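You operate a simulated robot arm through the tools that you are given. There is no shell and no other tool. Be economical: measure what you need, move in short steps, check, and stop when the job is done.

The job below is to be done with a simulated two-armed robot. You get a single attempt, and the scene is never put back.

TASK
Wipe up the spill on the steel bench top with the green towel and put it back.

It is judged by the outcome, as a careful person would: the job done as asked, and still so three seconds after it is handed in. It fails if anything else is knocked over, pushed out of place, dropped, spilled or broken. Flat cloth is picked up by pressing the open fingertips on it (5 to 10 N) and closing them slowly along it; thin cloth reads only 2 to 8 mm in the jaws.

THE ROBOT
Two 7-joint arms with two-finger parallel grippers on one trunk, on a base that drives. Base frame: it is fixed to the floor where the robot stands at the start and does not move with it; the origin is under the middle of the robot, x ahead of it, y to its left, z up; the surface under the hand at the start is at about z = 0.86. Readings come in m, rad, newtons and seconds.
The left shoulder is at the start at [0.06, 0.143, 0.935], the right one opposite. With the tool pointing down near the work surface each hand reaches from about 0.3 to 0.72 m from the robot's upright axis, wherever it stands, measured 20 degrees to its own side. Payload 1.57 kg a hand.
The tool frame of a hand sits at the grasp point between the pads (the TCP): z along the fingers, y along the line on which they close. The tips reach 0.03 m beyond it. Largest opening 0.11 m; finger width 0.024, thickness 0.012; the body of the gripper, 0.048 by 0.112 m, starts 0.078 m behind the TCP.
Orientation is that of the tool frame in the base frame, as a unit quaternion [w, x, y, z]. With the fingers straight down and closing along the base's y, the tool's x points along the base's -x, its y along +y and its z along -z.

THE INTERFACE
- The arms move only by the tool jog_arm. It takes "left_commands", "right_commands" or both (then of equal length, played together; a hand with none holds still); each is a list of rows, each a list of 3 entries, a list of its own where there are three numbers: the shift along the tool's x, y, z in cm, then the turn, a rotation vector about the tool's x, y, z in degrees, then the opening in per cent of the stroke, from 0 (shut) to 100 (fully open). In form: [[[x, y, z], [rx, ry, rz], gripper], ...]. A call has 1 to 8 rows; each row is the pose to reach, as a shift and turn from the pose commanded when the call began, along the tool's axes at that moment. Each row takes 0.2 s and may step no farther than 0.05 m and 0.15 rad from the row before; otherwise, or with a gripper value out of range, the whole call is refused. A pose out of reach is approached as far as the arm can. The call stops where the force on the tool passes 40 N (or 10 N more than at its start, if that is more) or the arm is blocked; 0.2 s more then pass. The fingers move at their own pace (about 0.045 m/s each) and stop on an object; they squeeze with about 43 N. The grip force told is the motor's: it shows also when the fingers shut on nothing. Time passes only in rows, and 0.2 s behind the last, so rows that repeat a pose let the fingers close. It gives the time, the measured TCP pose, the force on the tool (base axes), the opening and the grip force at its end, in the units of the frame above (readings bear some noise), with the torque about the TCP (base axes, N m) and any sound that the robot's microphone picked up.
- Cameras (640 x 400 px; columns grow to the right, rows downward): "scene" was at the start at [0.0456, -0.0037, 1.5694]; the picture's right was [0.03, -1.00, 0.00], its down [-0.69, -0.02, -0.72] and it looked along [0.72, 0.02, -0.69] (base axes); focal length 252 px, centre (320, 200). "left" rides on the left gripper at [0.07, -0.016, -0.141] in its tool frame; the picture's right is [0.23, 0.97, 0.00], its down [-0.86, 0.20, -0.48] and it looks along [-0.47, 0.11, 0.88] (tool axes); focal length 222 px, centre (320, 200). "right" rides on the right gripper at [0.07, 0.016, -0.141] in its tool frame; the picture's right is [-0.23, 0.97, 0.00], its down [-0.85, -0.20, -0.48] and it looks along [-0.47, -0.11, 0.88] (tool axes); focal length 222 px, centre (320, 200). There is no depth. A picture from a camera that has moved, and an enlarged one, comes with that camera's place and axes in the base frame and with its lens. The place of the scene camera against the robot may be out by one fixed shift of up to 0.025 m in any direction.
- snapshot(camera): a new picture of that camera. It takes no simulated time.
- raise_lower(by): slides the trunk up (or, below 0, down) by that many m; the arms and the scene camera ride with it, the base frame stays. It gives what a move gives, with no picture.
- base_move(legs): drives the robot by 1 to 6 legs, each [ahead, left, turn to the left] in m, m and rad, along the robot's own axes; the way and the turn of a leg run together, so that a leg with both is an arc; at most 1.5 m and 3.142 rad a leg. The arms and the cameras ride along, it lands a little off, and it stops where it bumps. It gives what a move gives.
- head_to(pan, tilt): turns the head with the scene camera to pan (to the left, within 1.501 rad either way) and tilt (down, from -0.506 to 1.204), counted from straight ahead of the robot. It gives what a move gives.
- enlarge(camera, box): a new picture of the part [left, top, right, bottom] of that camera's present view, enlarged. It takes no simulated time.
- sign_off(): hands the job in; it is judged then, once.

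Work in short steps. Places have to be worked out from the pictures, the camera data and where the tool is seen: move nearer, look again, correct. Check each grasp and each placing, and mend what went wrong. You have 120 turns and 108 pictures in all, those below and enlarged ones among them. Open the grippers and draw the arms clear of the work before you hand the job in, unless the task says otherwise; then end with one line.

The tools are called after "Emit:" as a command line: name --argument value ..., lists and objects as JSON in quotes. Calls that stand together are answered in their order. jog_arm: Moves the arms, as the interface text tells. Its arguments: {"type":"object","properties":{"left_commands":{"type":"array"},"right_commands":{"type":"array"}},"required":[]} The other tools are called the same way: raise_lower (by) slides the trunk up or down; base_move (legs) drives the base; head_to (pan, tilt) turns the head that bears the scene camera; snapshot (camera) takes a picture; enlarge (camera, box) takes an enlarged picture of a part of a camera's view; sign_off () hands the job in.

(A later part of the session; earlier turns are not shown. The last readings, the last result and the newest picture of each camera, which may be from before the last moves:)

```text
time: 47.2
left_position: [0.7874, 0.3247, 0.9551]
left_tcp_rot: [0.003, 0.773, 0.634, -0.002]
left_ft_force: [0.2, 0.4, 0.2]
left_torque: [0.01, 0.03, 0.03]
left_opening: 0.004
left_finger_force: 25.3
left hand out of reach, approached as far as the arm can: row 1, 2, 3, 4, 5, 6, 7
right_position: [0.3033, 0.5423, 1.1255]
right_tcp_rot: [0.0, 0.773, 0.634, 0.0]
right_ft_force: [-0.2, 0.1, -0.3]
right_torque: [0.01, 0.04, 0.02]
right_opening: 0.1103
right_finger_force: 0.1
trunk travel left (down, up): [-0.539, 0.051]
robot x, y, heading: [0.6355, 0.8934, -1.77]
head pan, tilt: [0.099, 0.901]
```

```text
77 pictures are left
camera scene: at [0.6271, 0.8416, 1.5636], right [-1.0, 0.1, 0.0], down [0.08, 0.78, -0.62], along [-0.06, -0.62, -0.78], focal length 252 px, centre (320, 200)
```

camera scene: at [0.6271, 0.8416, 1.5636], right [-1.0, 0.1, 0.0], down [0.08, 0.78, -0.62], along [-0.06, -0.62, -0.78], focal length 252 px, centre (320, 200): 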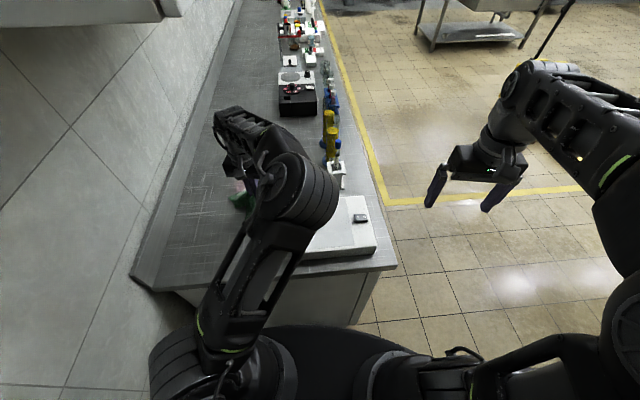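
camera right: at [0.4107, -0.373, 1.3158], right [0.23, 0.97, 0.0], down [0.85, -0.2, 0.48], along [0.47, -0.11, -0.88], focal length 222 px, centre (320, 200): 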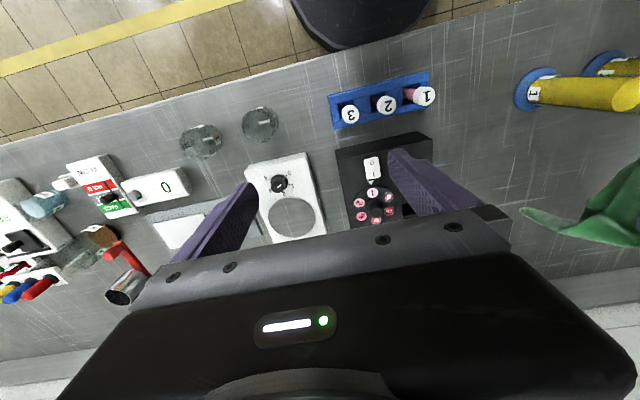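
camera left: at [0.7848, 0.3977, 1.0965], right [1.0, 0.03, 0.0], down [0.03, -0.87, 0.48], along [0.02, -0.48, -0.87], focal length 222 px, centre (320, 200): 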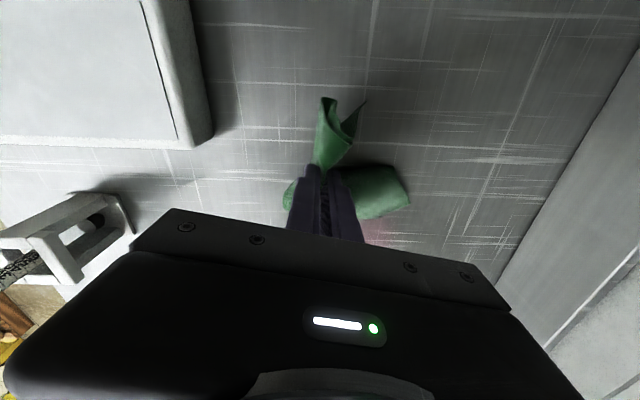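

The arm gets stuck on a joint limit with the tool vertical, so I try tilting the fingers forward while moving ahead toward the spill.

Emit:
jog_arm --left_commands '[[[0, 1, 0], [0, -8, 0], 0], [[-1, 2, 0], [0, -16, 0], 0], [[-3, 4, 0], [0, -24, 0], 0], [[-6, 6, 1], [0, -30, 0], 0], [[-9, 7, 2], [0, -30, 0], 0], [[-11, 7, 3], [0, -30, 0], 0]]'

Emit:
snapshot --camera "left"

Emit:
snapshot --camera "scene"

```text
time: 48.6
left_position: [0.8192, 0.2562, 0.9518]
left_tcp_rot: [0.167, 0.746, 0.612, -0.202]
left_ft_force: [-0.1, -0.3, -0.2]
left_torque: [-0.02, -0.01, 0.03]
left_opening: 0.0038
left_finger_force: 24.5
left hand out of reach, approached as far as the arm can: row 4, 5, 6
right_position: [0.301, 0.5429, 1.1243]
right_tcp_rot: [0.002, 0.773, 0.634, 0.001]
right_ft_force: [-0.3, 0.2, 0.3]
right_torque: [0.0, 0.0, -0.03]
right_opening: 0.11
right_finger_force: 0.0
trunk travel left (down, up): [-0.539, 0.051]
robot x, y, heading: [0.6345, 0.8911, -1.771]
head pan, tilt: [0.099, 0.901]
```

```text
76 pictures are left
camera left: at [0.8283, 0.3877, 1.0393], right [0.99, 0.0, -0.11], down [0.1, -0.52, 0.85], along [-0.06, -0.85, -0.52], focal length 222 px, centre (320, 200)
```

left: 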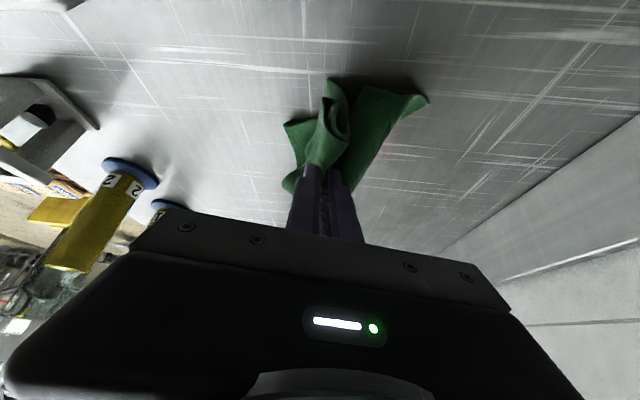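

```text
75 pictures are left
camera scene: at [0.6255, 0.8409, 1.5636], right [-1.0, 0.1, 0.0], down [0.08, 0.78, -0.62], along [-0.06, -0.62, -0.78], focal length 252 px, centre (320, 200)
```

scene: 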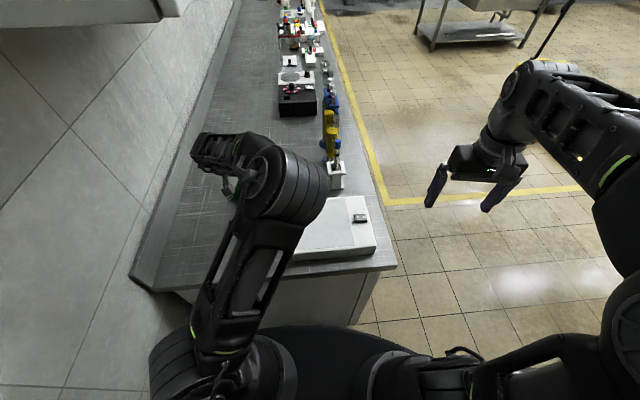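

Tilting works. I use the base for the remaining distance, mostly left (toward the wall), with a tiny advance.

Emit:
base_move --legs '[[0.005, 0.055, 0]]'

Emit:
jog_arm --left_commands '[[[-1.5, 0, 1], [0, -5, 0], 0], [[-3, 0, 2], [0, -10, 0], 0], [[-3, 0, 2], [0, -10, 0], 0]]'

Emit:
snapshot --camera "left"

```text
time: 49.5
left_position: [0.8736, 0.2404, 0.9519]
left_tcp_rot: [0.167, 0.746, 0.613, -0.202]
left_ft_force: [0.5, 0.3, 0.1]
left_torque: [0.02, 0.03, 0.02]
left_opening: 0.0044
left_finger_force: 24.7
right_position: [0.3564, 0.526, 1.1256]
right_tcp_rot: [0.0, 0.772, 0.635, 0.001]
right_ft_force: [0.9, -1.1, 0.3]
right_torque: [0.0, 0.02, 0.04]
right_opening: 0.1098
right_finger_force: 0.1
trunk travel left (down, up): [-0.539, 0.051]
robot x, y, heading: [0.6863, 0.8794, -1.77]
head pan, tilt: [0.099, 0.901]
```

```text
time: 50.3
left_position: [0.8579, 0.2183, 0.9531]
left_tcp_rot: [0.22, 0.725, 0.596, -0.266]
left_ft_force: [1.0, 0.6, -0.1]
left_torque: [0.01, -0.02, 0.03]
left_opening: 0.0039
left_finger_force: 24.7
left hand out of reach, approached as far as the arm can: row 1, 2, 3
right_position: [0.3557, 0.5266, 1.1249]
right_tcp_rot: [0.0, 0.772, 0.635, 0.0]
right_ft_force: [-0.3, -0.5, 0.9]
right_torque: [0.01, -0.01, 0.0]
right_opening: 0.11
right_finger_force: 0.1
trunk travel left (down, up): [-0.539, 0.051]
robot x, y, heading: [0.6908, 0.8786, -1.766]
head pan, tilt: [0.099, 0.901]
```

```text
74 pictures are left
camera left: at [0.8712, 0.3629, 1.0153], right [0.99, -0.02, -0.15], down [0.13, -0.37, 0.92], along [-0.07, -0.93, -0.37], focal length 222 px, centre (320, 200)
```

left: 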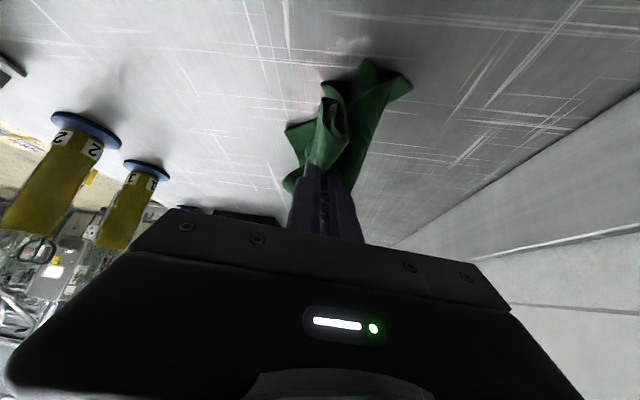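

The tips are about 6.5 cm above the bench, just over the spill. I lower with the trunk.

Emit:
raise_lower --by -0.045

Emit:
snapshot --camera "left"

Emit:
snapshot --camera "scene"

```text
time: 51.2
left_position: [0.8598, 0.2176, 0.9095]
left_tcp_rot: [0.22, 0.725, 0.596, -0.266]
left_ft_force: [-0.1, -0.9, -0.3]
left_torque: [0.0, 0.01, 0.04]
left_opening: 0.0039
left_finger_force: 24.2
right_position: [0.3548, 0.5268, 1.0798]
right_tcp_rot: [0.001, 0.773, 0.635, 0.001]
right_ft_force: [0.3, 0.1, 0.4]
right_torque: [0.02, 0.02, 0.02]
right_opening: 0.11
right_finger_force: 0.0
trunk travel left (down, up): [-0.494, 0.096]
robot x, y, heading: [0.6889, 0.8801, -1.767]
head pan, tilt: [0.099, 0.901]
```

```text
73 pictures are left
camera left: at [0.8712, 0.3633, 0.9706], right [0.99, -0.02, -0.15], down [0.13, -0.37, 0.92], along [-0.07, -0.93, -0.37], focal length 222 px, centre (320, 200)
```

left: 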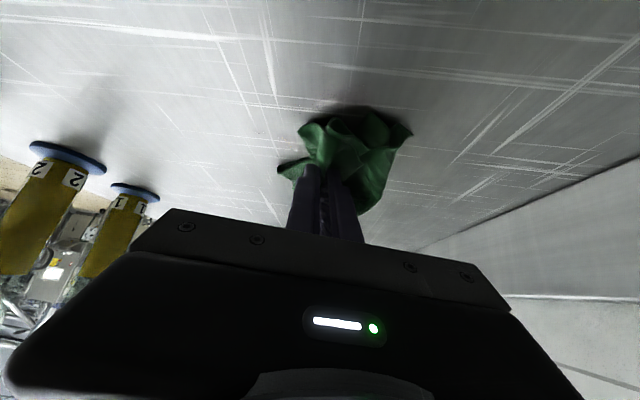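

```text
72 pictures are left
camera scene: at [0.68, 0.826, 1.5186], right [-1.0, 0.1, 0.0], down [0.08, 0.78, -0.62], along [-0.06, -0.62, -0.78], focal length 252 px, centre (320, 200)
```

scene: 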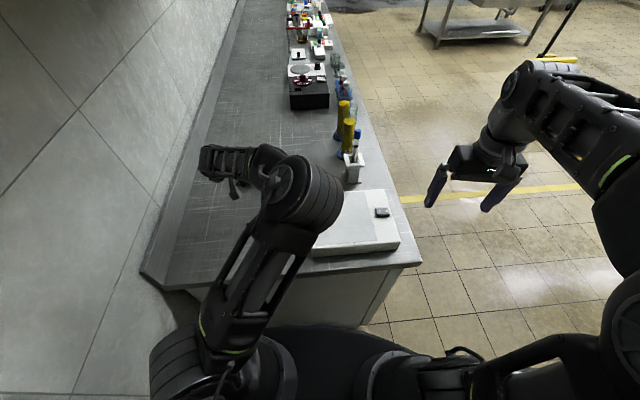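

The towel now covers the spill. I press down gently.

Emit:
raise_lower --by -0.015

```text
time: 51.8
left_position: [0.8594, 0.2174, 0.8959]
left_tcp_rot: [0.22, 0.725, 0.595, -0.268]
left_ft_force: [0.3, 1.1, 14.5]
left_torque: [-0.09, -0.07, 0.03]
left_opening: 0.004
left_finger_force: 24.9
right_position: [0.3544, 0.5273, 1.0652]
right_tcp_rot: [0.001, 0.773, 0.635, 0.0]
right_ft_force: [-0.1, -0.2, -0.5]
right_torque: [0.03, -0.01, 0.03]
right_opening: 0.11
right_finger_force: 0.1
trunk travel left (down, up): [-0.479, 0.111]
robot x, y, heading: [0.6897, 0.8805, -1.77]
head pan, tilt: [0.099, 0.901]
```

14.5 N of pressure. I wipe in a raster: sideways strokes with backward shifts along the surface.

Emit:
jog_arm --left_commands '[[[0, 2, 0], [0, 0, 0], 0], [[0, 4, 0], [0, 0, 0], 0], [[1.14, 4, -0.97], [0, 0, 0], 0], [[1.14, 1, -0.97], [0, 0, 0], 0], [[1.14, -2, -0.97], [0, 0, 0], 0], [[2.28, -2, -1.94], [0, 0, 0], 0], [[2.28, 1, -1.94], [0, 0, 0], 0], [[2.28, 4, -1.94], [0, 0, 0], 0]]'

Emit:
snapshot --camera "left"

```text
time: 53.6
left_position: [0.8894, 0.2415, 0.895]
left_tcp_rot: [0.22, 0.726, 0.595, -0.265]
left_ft_force: [-1.6, 0.6, 8.5]
left_torque: [-0.11, 0.01, 0.0]
left_opening: 0.0037
left_finger_force: 24.9
left hand out of reach, approached as far as the arm can: row 1, 2, 3, 8
right_position: [0.3551, 0.5276, 1.0653]
right_tcp_rot: [0.001, 0.772, 0.635, 0.0]
right_ft_force: [-0.9, -0.6, -0.3]
right_torque: [0.0, 0.01, 0.01]
right_opening: 0.11
right_finger_force: 0.1
trunk travel left (down, up): [-0.479, 0.111]
robot x, y, heading: [0.6899, 0.8757, -1.766]
head pan, tilt: [0.099, 0.901]
```

```text
71 pictures are left
camera left: at [0.9022, 0.3869, 0.9573], right [0.99, -0.02, -0.14], down [0.13, -0.37, 0.92], along [-0.07, -0.93, -0.37], focal length 222 px, centre (320, 200)
```

left: 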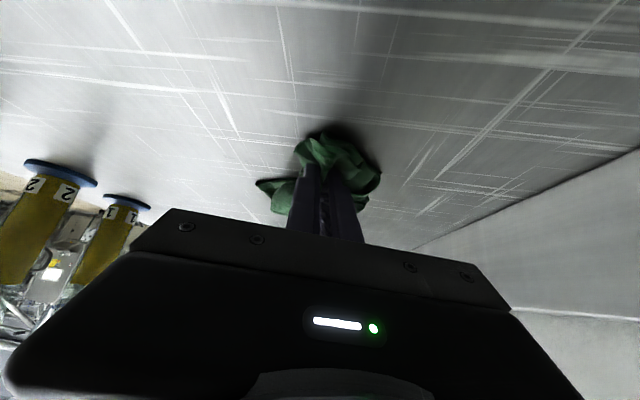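

Still pressing at 8.5 N. I sweep the other way over the patch.

Emit:
jog_arm --left_commands '[[[0, -3, 0], [0, 0, 0], 0], [[0, -6, 0], [0, 0, 0], 0], [[-1.14, -6, 0.97], [0, 0, 0], 0], [[-1.14, -3, 0.97], [0, 0, 0], 0], [[-1.14, 0, 0.97], [0, 0, 0], 0], [[-2.28, -1, 1.94], [0, 0, 0], 0], [[-2.28, -4, 1.94], [0, 0, 0], 0], [[-2.28, -6, 1.94], [0, 0, 0], 0]]'

Emit:
jog_arm --left_commands '[[[0, 2, 0], [0, 0, 0], 0], [[0.4, 4, -0.32], [0, 0, 0], 0], [[1.2, 2, -0.97], [0, 0, 0], 0], [[2.3, 1, -1.94], [0, 0, 0], 0], [[3.8, 1, -3.2], [0, 0, 0], 0]]'

Emit:
raise_lower --by 0.1

Emit:
snapshot --camera "left"

Emit:
snapshot --camera "scene"

```text
time: 55.4
left_position: [0.829, 0.2237, 0.896]
left_tcp_rot: [0.22, 0.726, 0.595, -0.265]
left_ft_force: [0.1, -0.7, 0.8]
left_torque: [-0.01, -0.04, 0.04]
left_opening: 0.0042
left_finger_force: 25.2
left hand out of reach, approached as far as the arm can: row 5, 6
right_position: [0.3559, 0.5267, 1.0653]
right_tcp_rot: [0.0, 0.773, 0.635, 0.0]
right_ft_force: [0.0, -0.4, -0.3]
right_torque: [0.02, 0.02, 0.0]
right_opening: 0.1101
right_finger_force: 0.0
trunk travel left (down, up): [-0.479, 0.111]
robot x, y, heading: [0.69, 0.88, -1.767]
head pan, tilt: [0.099, 0.901]
```

```text
time: 56.6
left_position: [0.8456, 0.2699, 0.8949]
left_tcp_rot: [0.219, 0.726, 0.595, -0.266]
left_ft_force: [-0.2, -1.2, 2.3]
left_torque: [-0.04, 0.06, 0.02]
left_opening: 0.0042
left_finger_force: 24.8
right_position: [0.3551, 0.5277, 1.0649]
right_tcp_rot: [0.0, 0.773, 0.634, -0.001]
right_ft_force: [-0.4, -0.1, 0.6]
right_torque: [-0.02, 0.0, -0.01]
right_opening: 0.1102
right_finger_force: 0.1
trunk travel left (down, up): [-0.479, 0.111]
robot x, y, heading: [0.6864, 0.8776, -1.772]
head pan, tilt: [0.099, 0.901]
```

```text
time: 57.9
left_position: [0.8482, 0.2708, 0.995]
left_tcp_rot: [0.22, 0.726, 0.595, -0.266]
left_ft_force: [0.2, 0.2, 0.0]
left_torque: [-0.03, 0.02, 0.07]
left_opening: 0.0043
left_finger_force: 24.7
right_position: [0.3562, 0.5263, 1.1647]
right_tcp_rot: [-0.001, 0.773, 0.635, -0.001]
right_ft_force: [-0.4, -0.7, -0.7]
right_torque: [0.02, -0.04, 0.01]
right_opening: 0.1101
right_finger_force: 0.0
trunk travel left (down, up): [-0.579, 0.011]
robot x, y, heading: [0.6908, 0.8747, -1.768]
head pan, tilt: [0.099, 0.901]
```

```text
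70 pictures are left
camera left: at [0.8596, 0.4152, 1.0576], right [0.99, -0.02, -0.15], down [0.13, -0.37, 0.92], along [-0.07, -0.93, -0.37], focal length 222 px, centre (320, 200)
```

left: 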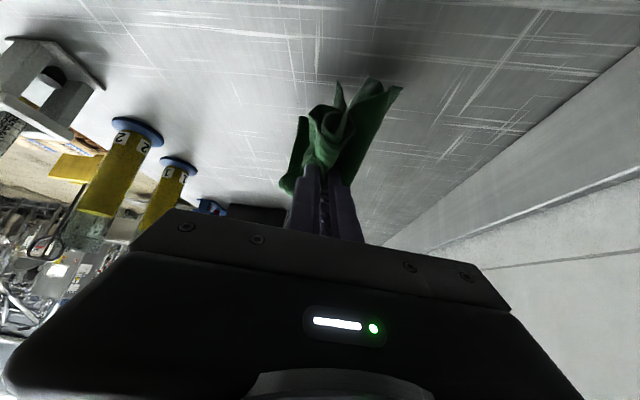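

```text
69 pictures are left
camera scene: at [0.6799, 0.8256, 1.6036], right [-1.0, 0.1, 0.0], down [0.08, 0.78, -0.62], along [-0.06, -0.62, -0.78], focal length 252 px, centre (320, 200)
```

scene: 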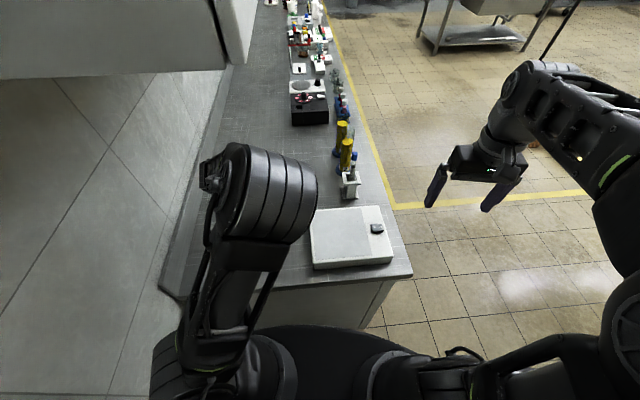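

I can't see the spot behind the towel. I untilt and draw the hand back for a clear view.

Emit:
jog_arm --left_commands '[[[1, 0, -1], [0, 8, 0], 0], [[2, 0, -2], [0, 16, 0], 0], [[3.5, 0, -3], [0, 24, 0], 0], [[5.5, 0, -4.5], [0, 32, 0], 0], [[7.5, 0, -6], [0, 40, 0], 0], [[9, -2, -7], [0, 40, 0], 0]]'

Emit:
snapshot --camera "left"

Emit:
snapshot --camera "scene"

```text
time: 59.3
left_position: [0.8499, 0.3881, 0.9898]
left_tcp_rot: [0.002, 0.773, 0.635, -0.002]
left_ft_force: [-0.2, -0.7, -0.2]
left_torque: [-0.01, 0.04, 0.01]
left_opening: 0.004
left_finger_force: 24.2
right_position: [0.3559, 0.5281, 1.1656]
right_tcp_rot: [0.001, 0.773, 0.634, 0.0]
right_ft_force: [0.8, 0.5, -0.5]
right_torque: [-0.03, -0.02, 0.01]
right_opening: 0.1101
right_finger_force: 0.0
trunk travel left (down, up): [-0.579, 0.011]
robot x, y, heading: [0.6903, 0.8755, -1.77]
head pan, tilt: [0.099, 0.901]
```

```text
68 pictures are left
camera left: at [0.8466, 0.4611, 1.1308], right [1.0, 0.03, 0.0], down [0.03, -0.87, 0.48], along [0.02, -0.48, -0.87], focal length 222 px, centre (320, 200)
```

left: 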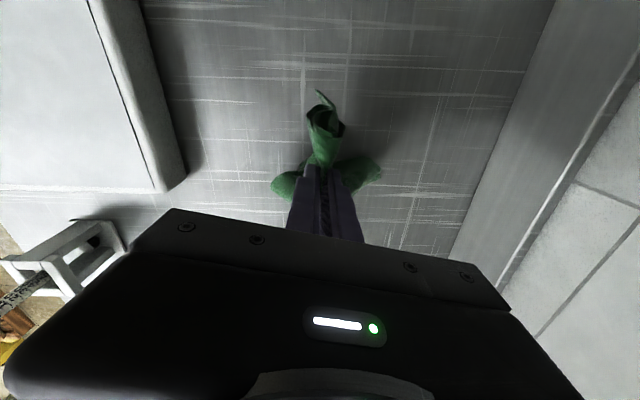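

```text
67 pictures are left
camera scene: at [0.6796, 0.8273, 1.6037], right [-1.0, 0.1, 0.0], down [0.08, 0.78, -0.62], along [-0.06, -0.62, -0.78], focal length 252 px, centre (320, 200)
```

scene: 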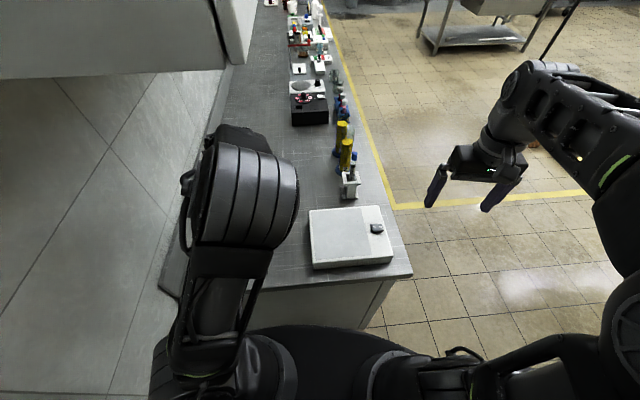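

The spot is behind the gripper. I shift the hand up and sideways for the same viewing pose as before, staying farther from the tube rack.

Emit:
jog_arm --left_commands '[[[0, 0, -4], [0, 0, 0], 0], [[0, -4, -8], [0, 0, 0], 0], [[0, -8, -9], [0, 0, 0], 0], [[0, -12, -9], [0, 0, 0], 0], [[0, -16, -9], [0, 0, 0], 0], [[0, -18, -9], [0, 0, 0], 0], [[0, -18, -9], [0, 0, 0], 0]]'

Emit:
snapshot --camera "left"

Emit:
enlarge --camera "scene" --box '[150, 80, 400, 280]'

```text
refused: row 2 steps farther than a row can; nothing moved
```

```text
66 pictures are left
camera left: at [0.8466, 0.4611, 1.1308], right [1.0, 0.03, 0.0], down [0.03, -0.87, 0.48], along [0.02, -0.48, -0.87], focal length 222 px, centre (320, 200)
```

left: 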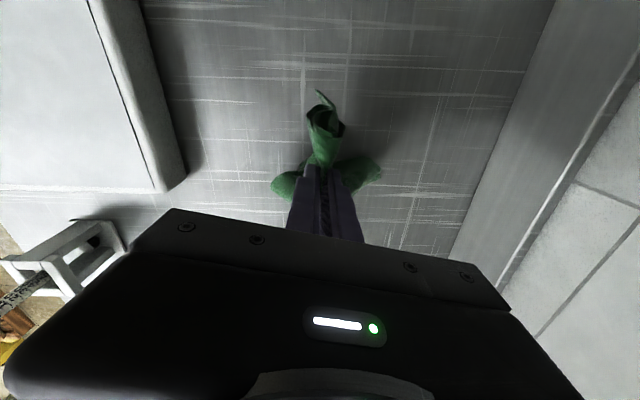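

```text
2.00 times, centred on (275, 180) of scene
camera zoom: at [0.6796, 0.8273, 1.6037], right [-1.0, 0.1, 0.0], down [0.08, 0.78, -0.62], along [-0.06, -0.62, -0.78], focal length 505 px, centre (410, 240)
```

zoom: 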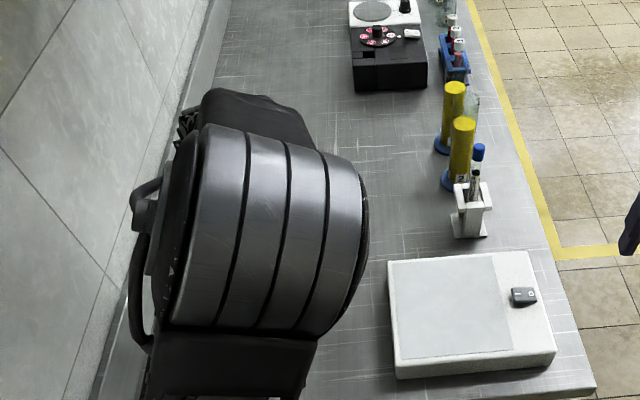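

A row was too long; I retry with shorter steps.

Emit:
jog_arm --left_commands '[[[0, 0, -4], [0, 0, 0], 0], [[0, -3, -7], [0, 0, 0], 0], [[0, -6.5, -9], [0, 0, 0], 0], [[0, -10.5, -9], [0, 0, 0], 0], [[0, -14.5, -9], [0, 0, 0], 0], [[0, -17, -9], [0, 0, 0], 0], [[0, -17, -9], [0, 0, 0], 0]]'

Emit:
snapshot --camera "left"

Emit:
enlarge --camera "scene" --box '[150, 80, 400, 280]'

```text
time: 60.9
left_position: [0.6838, 0.4177, 1.0809]
left_tcp_rot: [0.003, 0.773, 0.635, -0.002]
left_ft_force: [0.6, 0.3, 0.0]
left_torque: [-0.04, -0.01, 0.03]
left_opening: 0.0042
left_finger_force: 24.4
right_position: [0.3554, 0.5274, 1.1645]
right_tcp_rot: [0.0, 0.773, 0.635, 0.0]
right_ft_force: [0.0, 0.9, -0.6]
right_torque: [0.0, -0.01, 0.01]
right_opening: 0.1102
right_finger_force: 0.1
trunk travel left (down, up): [-0.579, 0.011]
robot x, y, heading: [0.6834, 0.8735, -1.766]
head pan, tilt: [0.099, 0.901]
```

```text
64 pictures are left
camera left: at [0.6816, 0.4895, 1.2218], right [1.0, 0.03, 0.0], down [0.03, -0.87, 0.48], along [0.02, -0.48, -0.87], focal length 222 px, centre (320, 200)
```

left: 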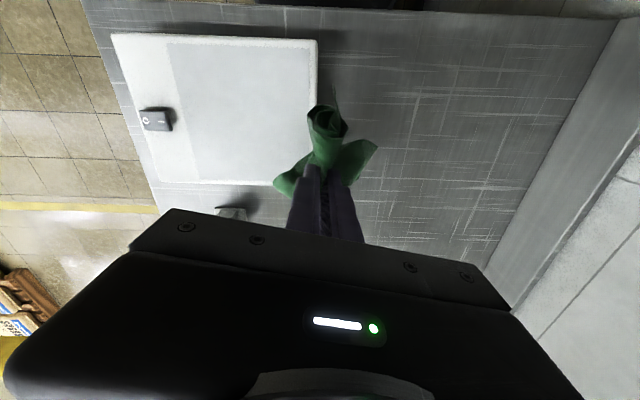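

```text
2.00 times, centred on (275, 180) of scene
camera zoom: at [0.6802, 0.8258, 1.6036], right [-1.0, 0.1, 0.0], down [0.08, 0.78, -0.62], along [-0.06, -0.62, -0.78], focal length 505 px, centre (410, 240)
```

zoom: 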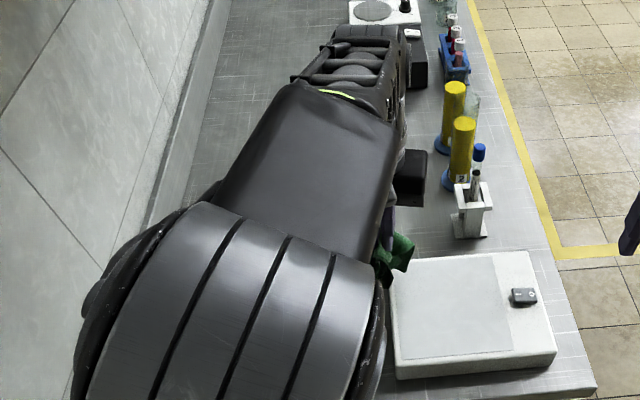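

The spill location should project near (408, 237) in the left view; I enlarge there.

Emit:
enlarge --camera "left" --box '[350, 160, 510, 280]'

```text
3.33 times, centred on (430, 220) of left
camera zoom: at [0.6816, 0.4895, 1.2218], right [1.0, 0.03, 0.0], down [0.03, -0.87, 0.48], along [0.02, -0.48, -0.87], focal length 740 px, centre (-47, 133)
```

zoom: 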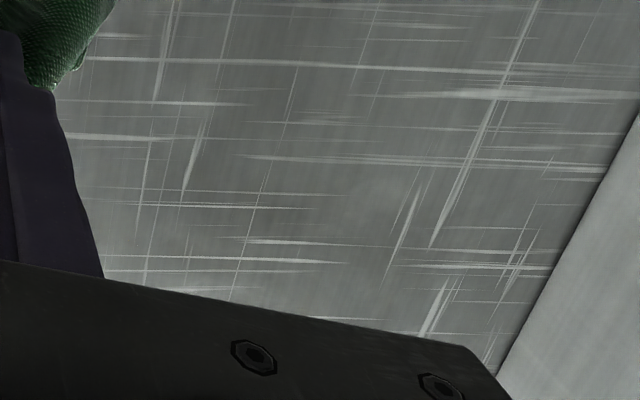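

No red is visible on the near part. I back the base off along the way I came and check the whole spot from a distance.

Emit:
base_move --legs '[[0, 0, 0.2], [-0.2, 0, 0], [0, -0.6, 0]]'

Emit:
head_to --pan 0.6 --tilt 0.6

Emit:
enlarge --camera "scene" --box '[100, 100, 420, 300]'

```text
time: 66.3
left_position: [0.169, 0.6194, 1.0797]
left_tcp_rot: [0.004, 0.707, 0.707, -0.002]
left_ft_force: [-1.0, -0.1, 0.8]
left_torque: [-0.03, -0.02, 0.0]
left_opening: 0.0043
left_finger_force: 24.6
right_position: [-0.1748, 0.6623, 1.1647]
right_tcp_rot: [0.001, 0.707, 0.707, 0.0]
right_ft_force: [0.0, 0.5, 0.1]
right_torque: [0.02, 0.0, -0.01]
right_opening: 0.1098
right_finger_force: 0.0
trunk travel left (down, up): [-0.579, 0.011]
robot x, y, heading: [0.0805, 1.0759, -1.569]
head pan, tilt: [0.099, 0.901]
```

```text
time: 67.2
left_position: [0.1692, 0.6182, 1.0804]
left_tcp_rot: [0.003, 0.707, 0.707, -0.002]
left_ft_force: [-0.2, -0.2, 0.1]
left_torque: [0.01, 0.01, 0.0]
left_opening: 0.0039
left_finger_force: 24.6
right_position: [-0.1743, 0.6626, 1.1649]
right_tcp_rot: [-0.001, 0.707, 0.707, 0.0]
right_ft_force: [1.4, -0.7, 0.0]
right_torque: [0.0, 0.0, 0.03]
right_opening: 0.1102
right_finger_force: 0.1
trunk travel left (down, up): [-0.579, 0.011]
robot x, y, heading: [0.0811, 1.0719, -1.571]
head pan, tilt: [0.6, 0.6]
```

```text
2.00 times, centred on (260, 200) of scene
camera zoom: at [0.1266, 1.0223, 1.6284], right [-0.83, -0.56, 0.0], down [-0.32, 0.47, -0.82], along [0.47, -0.68, -0.57], focal length 505 px, centre (440, 200)
```

zoom: 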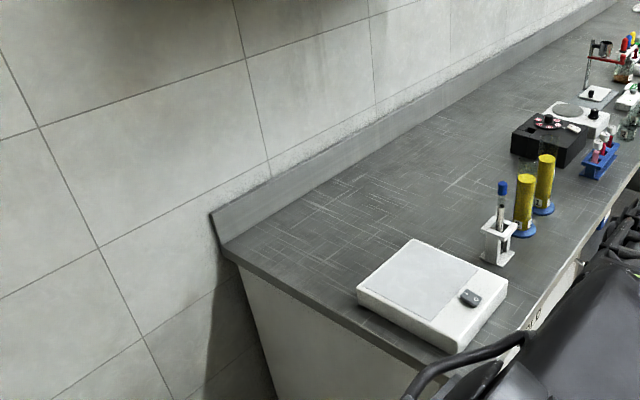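

The expected spot is near (290, 202) in this view; I enlarge it closely.

Emit:
enlarge --camera "scene" --box '[235, 165, 345, 235]'

```text
5.71 times, centred on (290, 200) of scene
camera zoom: at [0.1266, 1.0223, 1.6284], right [-0.83, -0.56, 0.0], down [-0.32, 0.47, -0.82], along [0.47, -0.68, -0.57], focal length 1442 px, centre (491, 200)
```

zoom: 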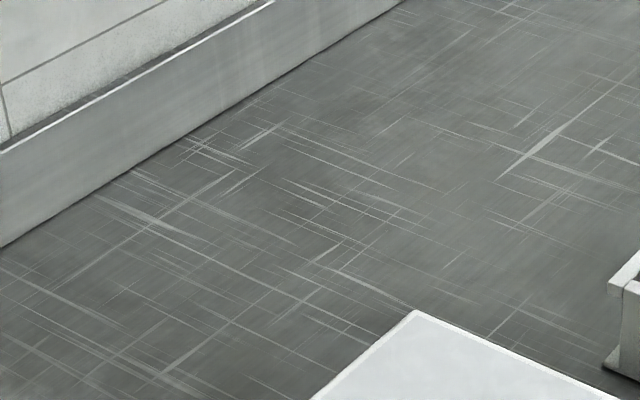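

There might be a faint tint near the middle; I enlarge more tightly.

Emit:
enlarge --camera "scene" --box '[270, 188, 310, 213]'

Emit:
enlarge --camera "scene" --box '[200, 140, 420, 260]'

```text
16.00 times, centred on (290, 200) of scene
camera zoom: at [0.1266, 1.0223, 1.6284], right [-0.83, -0.56, 0.0], down [-0.32, 0.47, -0.82], along [0.47, -0.68, -0.57], focal length 4038 px, centre (800, 192)
```

zoom: 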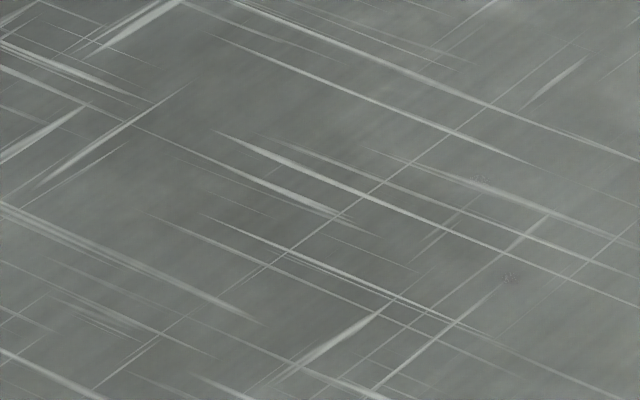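

```text
2.91 times, centred on (310, 200) of scene
camera zoom: at [0.1266, 1.0223, 1.6284], right [-0.83, -0.56, 0.0], down [-0.32, 0.47, -0.82], along [0.47, -0.68, -0.57], focal length 734 px, centre (349, 200)
```

zoom: 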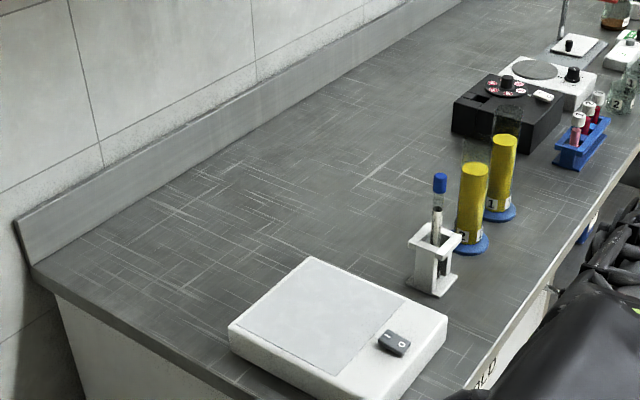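

There are faint residual specks around the rim, roughly at (0.81, 0.20), (0.85, 0.16) and (0.91, 0.22), so a second, wider pass is needed. I return to the bench end.

Emit:
base_move --legs '[[0, 0.62, 0], [0.19, 0, 0]]'

Emit:
jog_arm --left_commands '[[[0, 3.5, 0], [0, 0, 0], 0], [[0, 7, 0], [0, 0, 0], 0], [[0, 10, 0], [0, 0, 0], 0], [[0, 12, 0], [0, 0, 0], 0]]'

Emit:
base_move --legs '[[0, 0, -0.4]]'

Emit:
head_to --pan 0.3 --tilt 0.9

Emit:
snapshot --camera "left"

Emit:
snapshot --camera "scene"

```text
time: 71.8
left_position: [0.7909, 0.4306, 1.081]
left_tcp_rot: [0.003, 0.708, 0.706, -0.002]
left_ft_force: [-0.1, -0.5, -0.8]
left_torque: [0.05, -0.01, 0.0]
left_opening: 0.004
left_finger_force: 24.8
right_position: [0.4461, 0.4737, 1.165]
right_tcp_rot: [0.001, 0.708, 0.706, 0.0]
right_ft_force: [-0.2, 0.0, -0.1]
right_torque: [0.05, -0.01, 0.0]
right_opening: 0.1099
right_finger_force: 0.0
trunk travel left (down, up): [-0.579, 0.011]
robot x, y, heading: [0.7053, 0.8845, -1.578]
head pan, tilt: [0.6, 0.6]
```

```text
time: 72.8
left_position: [0.9082, 0.4287, 1.0801]
left_tcp_rot: [0.003, 0.709, 0.706, -0.003]
left_ft_force: [0.5, 0.8, -0.2]
left_torque: [0.0, 0.02, -0.01]
left_opening: 0.0039
left_finger_force: 25.0
right_position: [0.4453, 0.4768, 1.1646]
right_tcp_rot: [0.001, 0.708, 0.706, 0.0]
right_ft_force: [-0.5, -0.8, -0.2]
right_torque: [-0.04, 0.0, 0.04]
right_opening: 0.1102
right_finger_force: 0.2
trunk travel left (down, up): [-0.579, 0.011]
robot x, y, heading: [0.7023, 0.8844, -1.578]
head pan, tilt: [0.6, 0.6]
```

```text
time: 74.4
left_position: [0.7178, 0.385, 1.0796]
left_tcp_rot: [0.003, 0.834, 0.552, -0.003]
left_ft_force: [-0.5, 0.1, -1.1]
left_torque: [-0.03, -0.01, 0.04]
left_opening: 0.0039
left_finger_force: 24.7
right_position: [0.3084, 0.6075, 1.1642]
right_tcp_rot: [-0.001, 0.834, 0.552, 0.001]
right_ft_force: [-0.6, -0.4, 0.4]
right_torque: [0.0, -0.01, -0.02]
right_opening: 0.1101
right_finger_force: 0.1
trunk travel left (down, up): [-0.579, 0.011]
robot x, y, heading: [0.708, 0.8825, -1.972]
head pan, tilt: [0.6, 0.6]
```

```text
time: 75.2
left_position: [0.7165, 0.385, 1.0809]
left_tcp_rot: [0.003, 0.834, 0.552, -0.002]
left_ft_force: [0.6, -0.2, 0.3]
left_torque: [0.01, 0.0, 0.04]
left_opening: 0.0042
left_finger_force: 24.9
right_position: [0.3088, 0.6081, 1.1642]
right_tcp_rot: [0.0, 0.834, 0.552, 0.0]
right_ft_force: [0.4, 0.4, 0.0]
right_torque: [0.02, -0.01, 0.0]
right_opening: 0.1099
right_finger_force: 0.0
trunk travel left (down, up): [-0.579, 0.011]
robot x, y, heading: [0.7077, 0.8807, -1.971]
head pan, tilt: [0.3, 0.901]
```

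```text
57 pictures are left
camera left: at [0.7293, 0.4569, 1.2212], right [0.99, -0.17, 0.0], down [-0.15, -0.86, 0.48], along [-0.08, -0.48, -0.87], focal length 222 px, centre (320, 200)
```

left: 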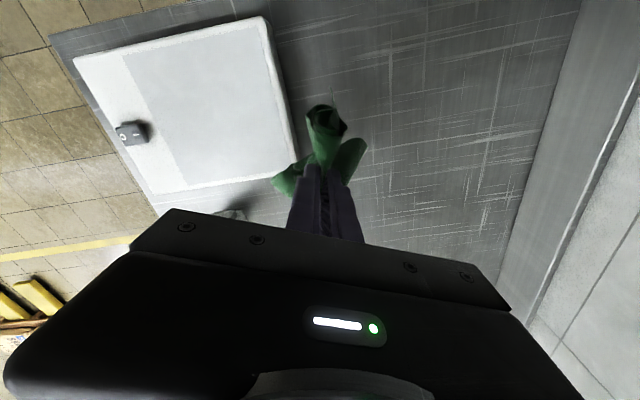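

```text
56 pictures are left
camera scene: at [0.7027, 0.8298, 1.6037], right [-0.99, 0.1, 0.0], down [0.08, 0.78, -0.62], along [-0.06, -0.62, -0.78], focal length 252 px, centre (320, 200)
```

scene: 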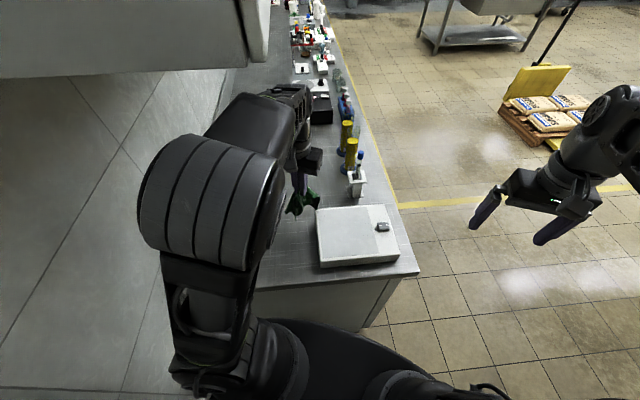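

Now I move sideways toward the wall, then tilt and descend toward the spot.

Emit:
jog_arm --left_commands '[[[0, 4, 0], [0, 0, 0], 0], [[0, 8, 1], [0, -6, 0], 0], [[-1, 12, 3], [0, -14, 0], 0], [[-3, 15, 5], [0, -22, 0], 0], [[-5, 17, 7], [0, -30, 0], 0], [[-7, 19, 9], [0, -37, 0], 0], [[-9, 20.5, 10], [0, -42, 0], 0], [[-12, 20.5, 10], [0, -42, 0], 0]]'

Emit:
snapshot --camera "left"

Emit:
snapshot --camera "scene"

```text
time: 77.0
left_position: [0.8634, 0.2459, 1.0336]
left_tcp_rot: [0.192, 0.783, 0.522, -0.278]
left_ft_force: [-0.1, -0.3, -1.1]
left_torque: [-0.01, 0.0, 0.02]
left_opening: 0.0039
left_finger_force: 25.2
left hand out of reach, approached as far as the arm can: row 6, 7, 8
right_position: [0.3083, 0.6078, 1.1645]
right_tcp_rot: [0.001, 0.833, 0.553, 0.001]
right_ft_force: [-0.5, 0.1, -0.4]
right_torque: [-0.02, 0.03, -0.03]
right_opening: 0.11
right_finger_force: 0.0
trunk travel left (down, up): [-0.579, 0.011]
robot x, y, heading: [0.7012, 0.8828, -1.973]
head pan, tilt: [0.3, 0.901]
```

```text
55 pictures are left
camera left: at [0.9023, 0.3858, 1.0987], right [0.97, -0.21, -0.13], down [0.04, -0.4, 0.92], along [-0.25, -0.89, -0.38], focal length 222 px, centre (320, 200)
```

left: 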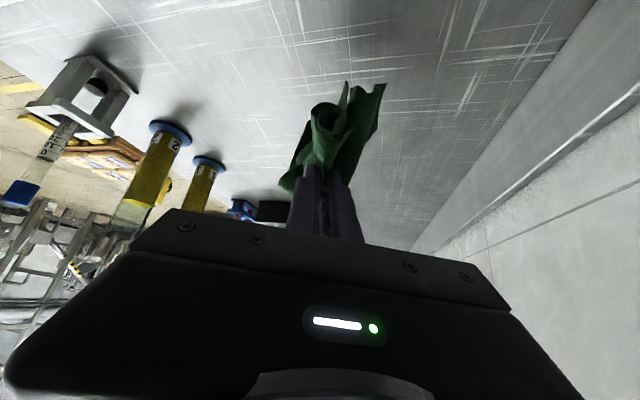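

```text
54 pictures are left
camera scene: at [0.7018, 0.8294, 1.6036], right [-0.99, 0.1, 0.0], down [0.08, 0.78, -0.62], along [-0.06, -0.62, -0.78], focal length 252 px, centre (320, 200)
```

scene: 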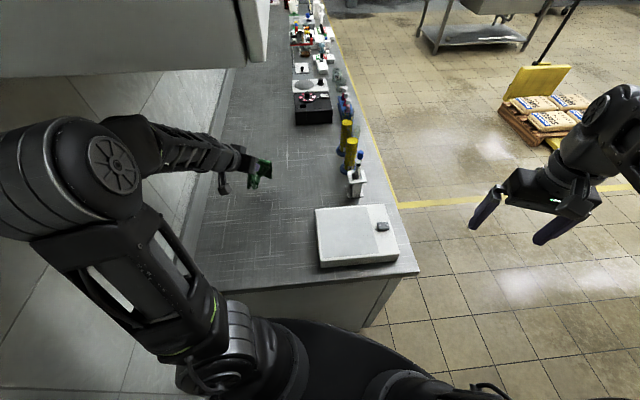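

The elbow has swung out toward the wall, but the scene camera now has a clear view of the spot at about (260, 197). I enlarge it.

Emit:
enlarge --camera "scene" --box '[220, 160, 300, 220]'

```text
6.67 times, centred on (260, 190) of scene
camera zoom: at [0.7018, 0.8294, 1.6036], right [-0.99, 0.1, 0.0], down [0.08, 0.78, -0.62], along [-0.06, -0.62, -0.78], focal length 1682 px, centre (720, 267)
```

zoom: 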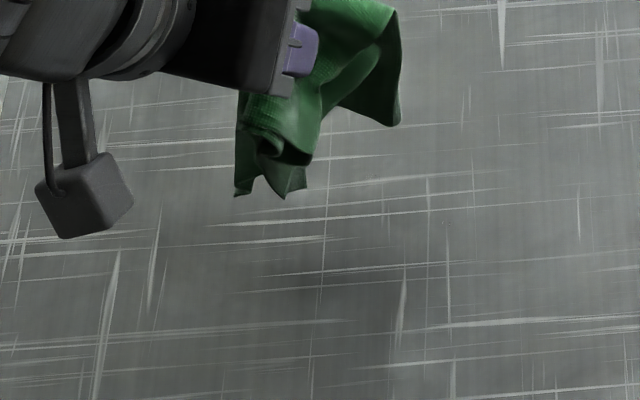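

The near half looks clean; the remaining residue is farther out. I move down and forward along the present tilt.

Emit:
jog_arm --left_commands '[[[1, 0.5, 2.5], [0, 0, 0], 0], [[1.5, 1, 5], [0, 0, 0], 0], [[2, 1.5, 7.5], [0, 0, 0], 0], [[2.5, 2, 10.5], [0, 0, 0], 0], [[2.5, 2, 10.5], [0, 0, 0], 0]]'

Emit:
snapshot --camera "scene"

Emit:
snapshot --camera "left"

```text
time: 78.2
left_position: [0.864, 0.2475, 1.0345]
left_tcp_rot: [0.192, 0.783, 0.521, -0.279]
left_ft_force: [-1.1, 0.7, 0.1]
left_torque: [0.03, 0.02, 0.0]
left_opening: 0.0041
left_finger_force: 24.8
left hand out of reach, approached as far as the arm can: row 1, 2, 3, 4, 5
right_position: [0.3078, 0.6081, 1.1659]
right_tcp_rot: [0.0, 0.834, 0.552, -0.001]
right_ft_force: [0.4, -0.9, -0.6]
right_torque: [-0.01, -0.04, -0.03]
right_opening: 0.11
right_finger_force: 0.1
trunk travel left (down, up): [-0.579, 0.011]
robot x, y, heading: [0.7046, 0.8817, -1.974]
head pan, tilt: [0.3, 0.901]
```

```text
52 pictures are left
camera scene: at [0.7027, 0.8298, 1.6036], right [-0.99, 0.1, 0.0], down [0.08, 0.78, -0.62], along [-0.06, -0.62, -0.78], focal length 252 px, centre (320, 200)
```

scene: 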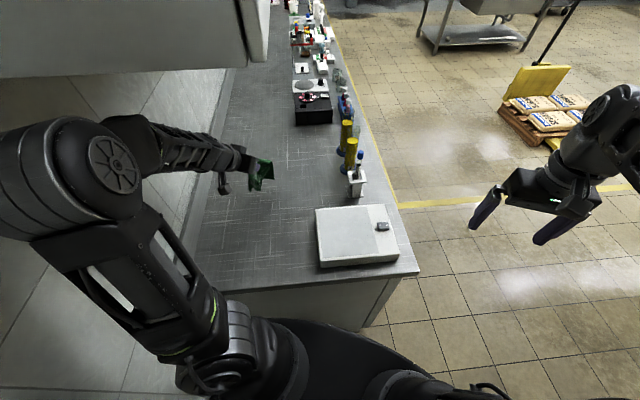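

```text
51 pictures are left
camera left: at [0.9028, 0.3861, 1.0988], right [0.97, -0.21, -0.14], down [0.04, -0.4, 0.92], along [-0.25, -0.89, -0.38], focal length 222 px, centre (320, 200)
```

left: 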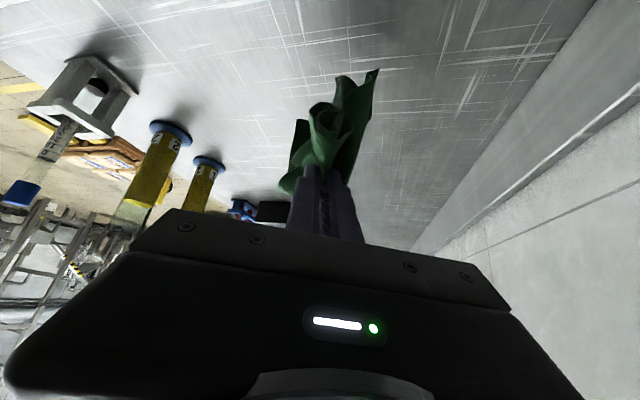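

The arm is blocked by a wrist limit here. I test whether yawing the hand toward the forearm frees it, while going down slightly.

Emit:
jog_arm --left_commands '[[[0, 0, 0], [0, 0, 8], 0], [[0, 0, 0], [0, 0, 16], 0], [[0, 0, 0], [0, 0, 24], 0], [[0.6, 0, 2.5], [0, 0, 24], 0], [[1.2, 0, 5], [0, 0, 24], 0], [[2, 0, 7.5], [0, 0, 24], 0]]'

Emit:
snapshot --camera "scene"

```text
time: 79.6
left_position: [0.8652, 0.2439, 1.0346]
left_tcp_rot: [0.246, 0.874, 0.348, -0.233]
left_ft_force: [0.0, 0.8, 0.1]
left_torque: [0.03, 0.03, 0.02]
left_opening: 0.0039
left_finger_force: 24.6
left hand out of reach, approached as far as the arm can: row 4, 5, 6
right_position: [0.3078, 0.6076, 1.1655]
right_tcp_rot: [0.0, 0.833, 0.553, 0.0]
right_ft_force: [0.4, -0.3, 0.3]
right_torque: [-0.02, 0.02, -0.01]
right_opening: 0.1102
right_finger_force: 0.1
trunk travel left (down, up): [-0.579, 0.011]
robot x, y, heading: [0.7037, 0.8848, -1.972]
head pan, tilt: [0.3, 0.901]
```

```text
50 pictures are left
camera scene: at [0.7027, 0.8299, 1.6036], right [-0.99, 0.1, 0.0], down [0.08, 0.78, -0.62], along [-0.06, -0.62, -0.78], focal length 252 px, centre (320, 200)
```

scene: 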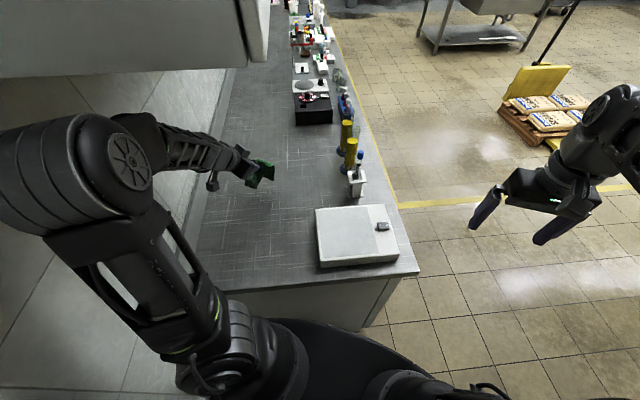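

Yaw makes no difference; the arm is stuck in a poor configuration because I descended along the edge of its high workspace. I'll retract, untilt, descend close in, and extend low instead.

Emit:
jog_arm --left_commands '[[[0, 0, 0], [0, 0, -8], 0], [[0.8, 0, -0.6], [0, 0, -16], 0], [[2.3, 0, -1.9], [0, 0, -24], 0], [[4.6, 0, -3.8], [0, 0, -24], 0], [[6, 0, -5], [0, 0, -24], 0]]'

Emit:
jog_arm --left_commands '[[[1.5, 0, -1], [0, 8, 0], 0], [[3, 0, -2], [0, 16, 0], 0], [[5, 0, -3], [0, 24, 0], 0], [[7, 0, -4], [0, 32, 0], 0], [[9, 0, -5], [0, 39, 0], 0]]'

Emit:
base_move --legs '[[0, 0, 0.2]]'

Emit:
snapshot --camera "scene"

```text
time: 80.8
left_position: [0.9143, 0.3069, 1.0375]
left_tcp_rot: [0.192, 0.783, 0.522, -0.279]
left_ft_force: [-0.3, 0.2, -0.2]
left_torque: [-0.02, -0.02, 0.01]
left_opening: 0.0039
left_finger_force: 25.0
right_position: [0.3084, 0.6087, 1.1644]
right_tcp_rot: [0.0, 0.834, 0.552, 0.0]
right_ft_force: [-0.4, 0.0, 0.2]
right_torque: [0.05, -0.02, 0.01]
right_opening: 0.11
right_finger_force: 0.0
trunk travel left (down, up): [-0.579, 0.011]
robot x, y, heading: [0.7048, 0.8838, -1.971]
head pan, tilt: [0.3, 0.901]
```

```text
time: 82.0
left_position: [0.9511, 0.4, 1.0192]
left_tcp_rot: [0.007, 0.832, 0.555, -0.001]
left_ft_force: [-0.4, -0.5, -0.5]
left_torque: [-0.02, -0.02, 0.01]
left_opening: 0.0041
left_finger_force: 24.9
right_position: [0.3077, 0.6084, 1.1646]
right_tcp_rot: [-0.001, 0.833, 0.553, 0.0]
right_ft_force: [0.2, -0.7, 0.2]
right_torque: [0.01, -0.01, -0.01]
right_opening: 0.11
right_finger_force: 0.1
trunk travel left (down, up): [-0.579, 0.011]
robot x, y, heading: [0.705, 0.8872, -1.974]
head pan, tilt: [0.3, 0.901]
```

```text
time: 83.2
left_position: [1.0178, 0.4445, 1.0202]
left_tcp_rot: [0.008, 0.788, 0.615, -0.008]
left_ft_force: [-6.5, -2.0, -0.2]
left_torque: [0.25, -0.87, -0.09]
left_opening: 0.0043
left_finger_force: 24.7
right_position: [0.3591, 0.5454, 1.1648]
right_tcp_rot: [0.0, 0.783, 0.621, 0.001]
right_ft_force: [-0.1, -0.1, 0.7]
right_torque: [-0.04, -0.02, -0.01]
right_opening: 0.1099
right_finger_force: 0.1
trunk travel left (down, up): [-0.579, 0.011]
robot x, y, heading: [0.7077, 0.8858, -1.803]
head pan, tilt: [0.3, 0.901]
stopped in leg 1: the robot was blocked; the commanded pose is now the measured one
```

```text
49 pictures are left
camera scene: at [0.7098, 0.8312, 1.6037], right [-1.0, -0.07, 0.0], down [-0.05, 0.78, -0.62], along [0.04, -0.62, -0.78], focal length 252 px, centre (320, 200)
```

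scene: 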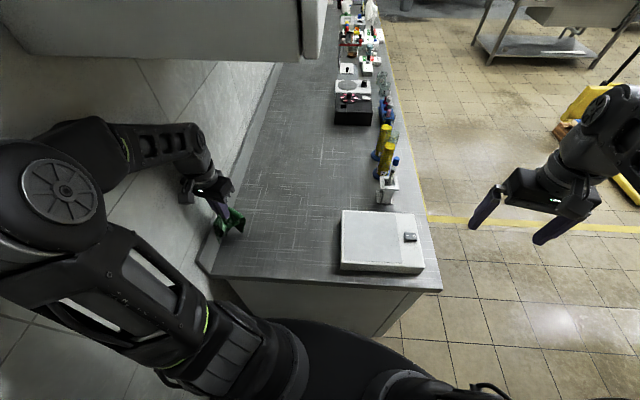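

The forearm brushed the wall, so I turn back slightly to clear it. The spot is now in clear view, so I enlarge it.

Emit:
base_move --legs '[[0, 0, -0.1]]'

Emit:
snapshot --camera "scene"

Emit:
enlarge --camera "scene" --box '[240, 160, 320, 220]'

```text
time: 84.1
left_position: [0.9735, 0.416, 1.0211]
left_tcp_rot: [0.007, 0.818, 0.576, -0.007]
left_ft_force: [0.1, -0.3, -0.4]
left_torque: [-0.02, -0.05, 0.01]
left_opening: 0.004
left_finger_force: 25.1
right_position: [0.3287, 0.5807, 1.1644]
right_tcp_rot: [0.001, 0.814, 0.581, 0.0]
right_ft_force: [0.3, -0.2, 0.3]
right_torque: [0.04, 0.0, 0.01]
right_opening: 0.1099
right_finger_force: 0.1
trunk travel left (down, up): [-0.579, 0.011]
robot x, y, heading: [0.7042, 0.883, -1.904]
head pan, tilt: [0.3, 0.901]
```

```text
48 pictures are left
camera scene: at [0.7052, 0.8303, 1.6036], right [-1.0, 0.03, 0.0], down [0.03, 0.78, -0.62], along [-0.02, -0.62, -0.78], focal length 252 px, centre (320, 200)
```

scene: 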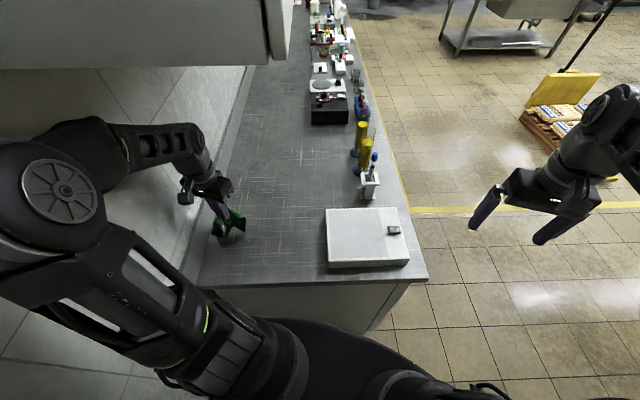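

```text
6.67 times, centred on (280, 190) of scene
camera zoom: at [0.7052, 0.8303, 1.6036], right [-1.0, 0.03, 0.0], down [0.03, 0.78, -0.62], along [-0.02, -0.62, -0.78], focal length 1682 px, centre (587, 267)
```

zoom: 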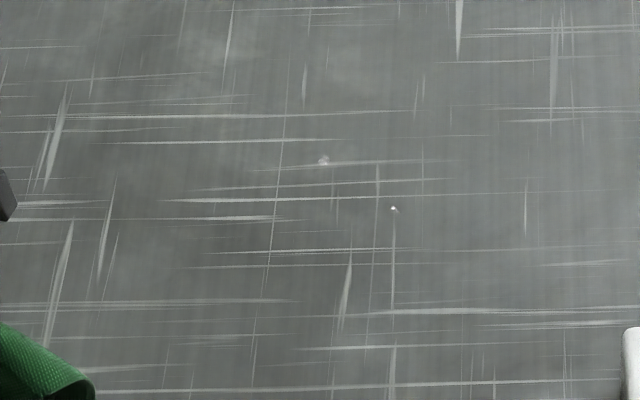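

Only two tiny droplets remain, at about (0.845, 0.155) and (0.80, 0.195). I bring the hand back inboard and close to the robot, away from the wall.

Emit:
jog_arm --left_commands '[[[0, -3.5, 0], [0, 0, 0], 0], [[0, -7, 0], [0, 0, 0], 0], [[0, -10.5, 0], [0, 0, 0], 0], [[0, -14, 0], [0, 0, 0], 0], [[0, -17.5, 0], [0, 0, 0], 0], [[0, -17.5, 2], [0, 0, 0], 0], [[0, -17.5, 5], [0, 0, 0], 0], [[0, -17.5, 7], [0, 0, 0], 0]]'

Emit:
snapshot --camera "scene"

```text
time: 85.9
left_position: [0.8097, 0.4736, 0.9511]
left_tcp_rot: [0.007, 0.818, 0.575, -0.008]
left_ft_force: [0.3, -0.1, -0.2]
left_torque: [0.01, -0.04, -0.04]
left_opening: 0.0039
left_finger_force: 25.0
right_position: [0.3287, 0.5807, 1.1646]
right_tcp_rot: [0.001, 0.815, 0.58, 0.0]
right_ft_force: [-0.4, -0.2, 0.0]
right_torque: [0.0, 0.01, -0.01]
right_opening: 0.1102
right_finger_force: 0.2
trunk travel left (down, up): [-0.579, 0.011]
robot x, y, heading: [0.7073, 0.8824, -1.906]
head pan, tilt: [0.3, 0.901]
```

```text
46 pictures are left
camera scene: at [0.7059, 0.8298, 1.6036], right [-1.0, 0.03, 0.0], down [0.03, 0.78, -0.62], along [-0.02, -0.62, -0.78], focal length 252 px, centre (320, 200)
```

scene: 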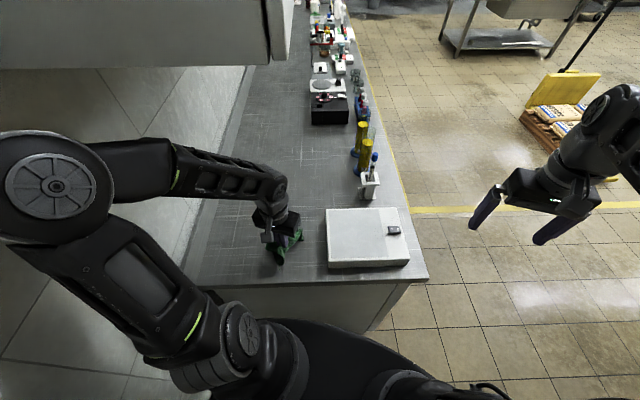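

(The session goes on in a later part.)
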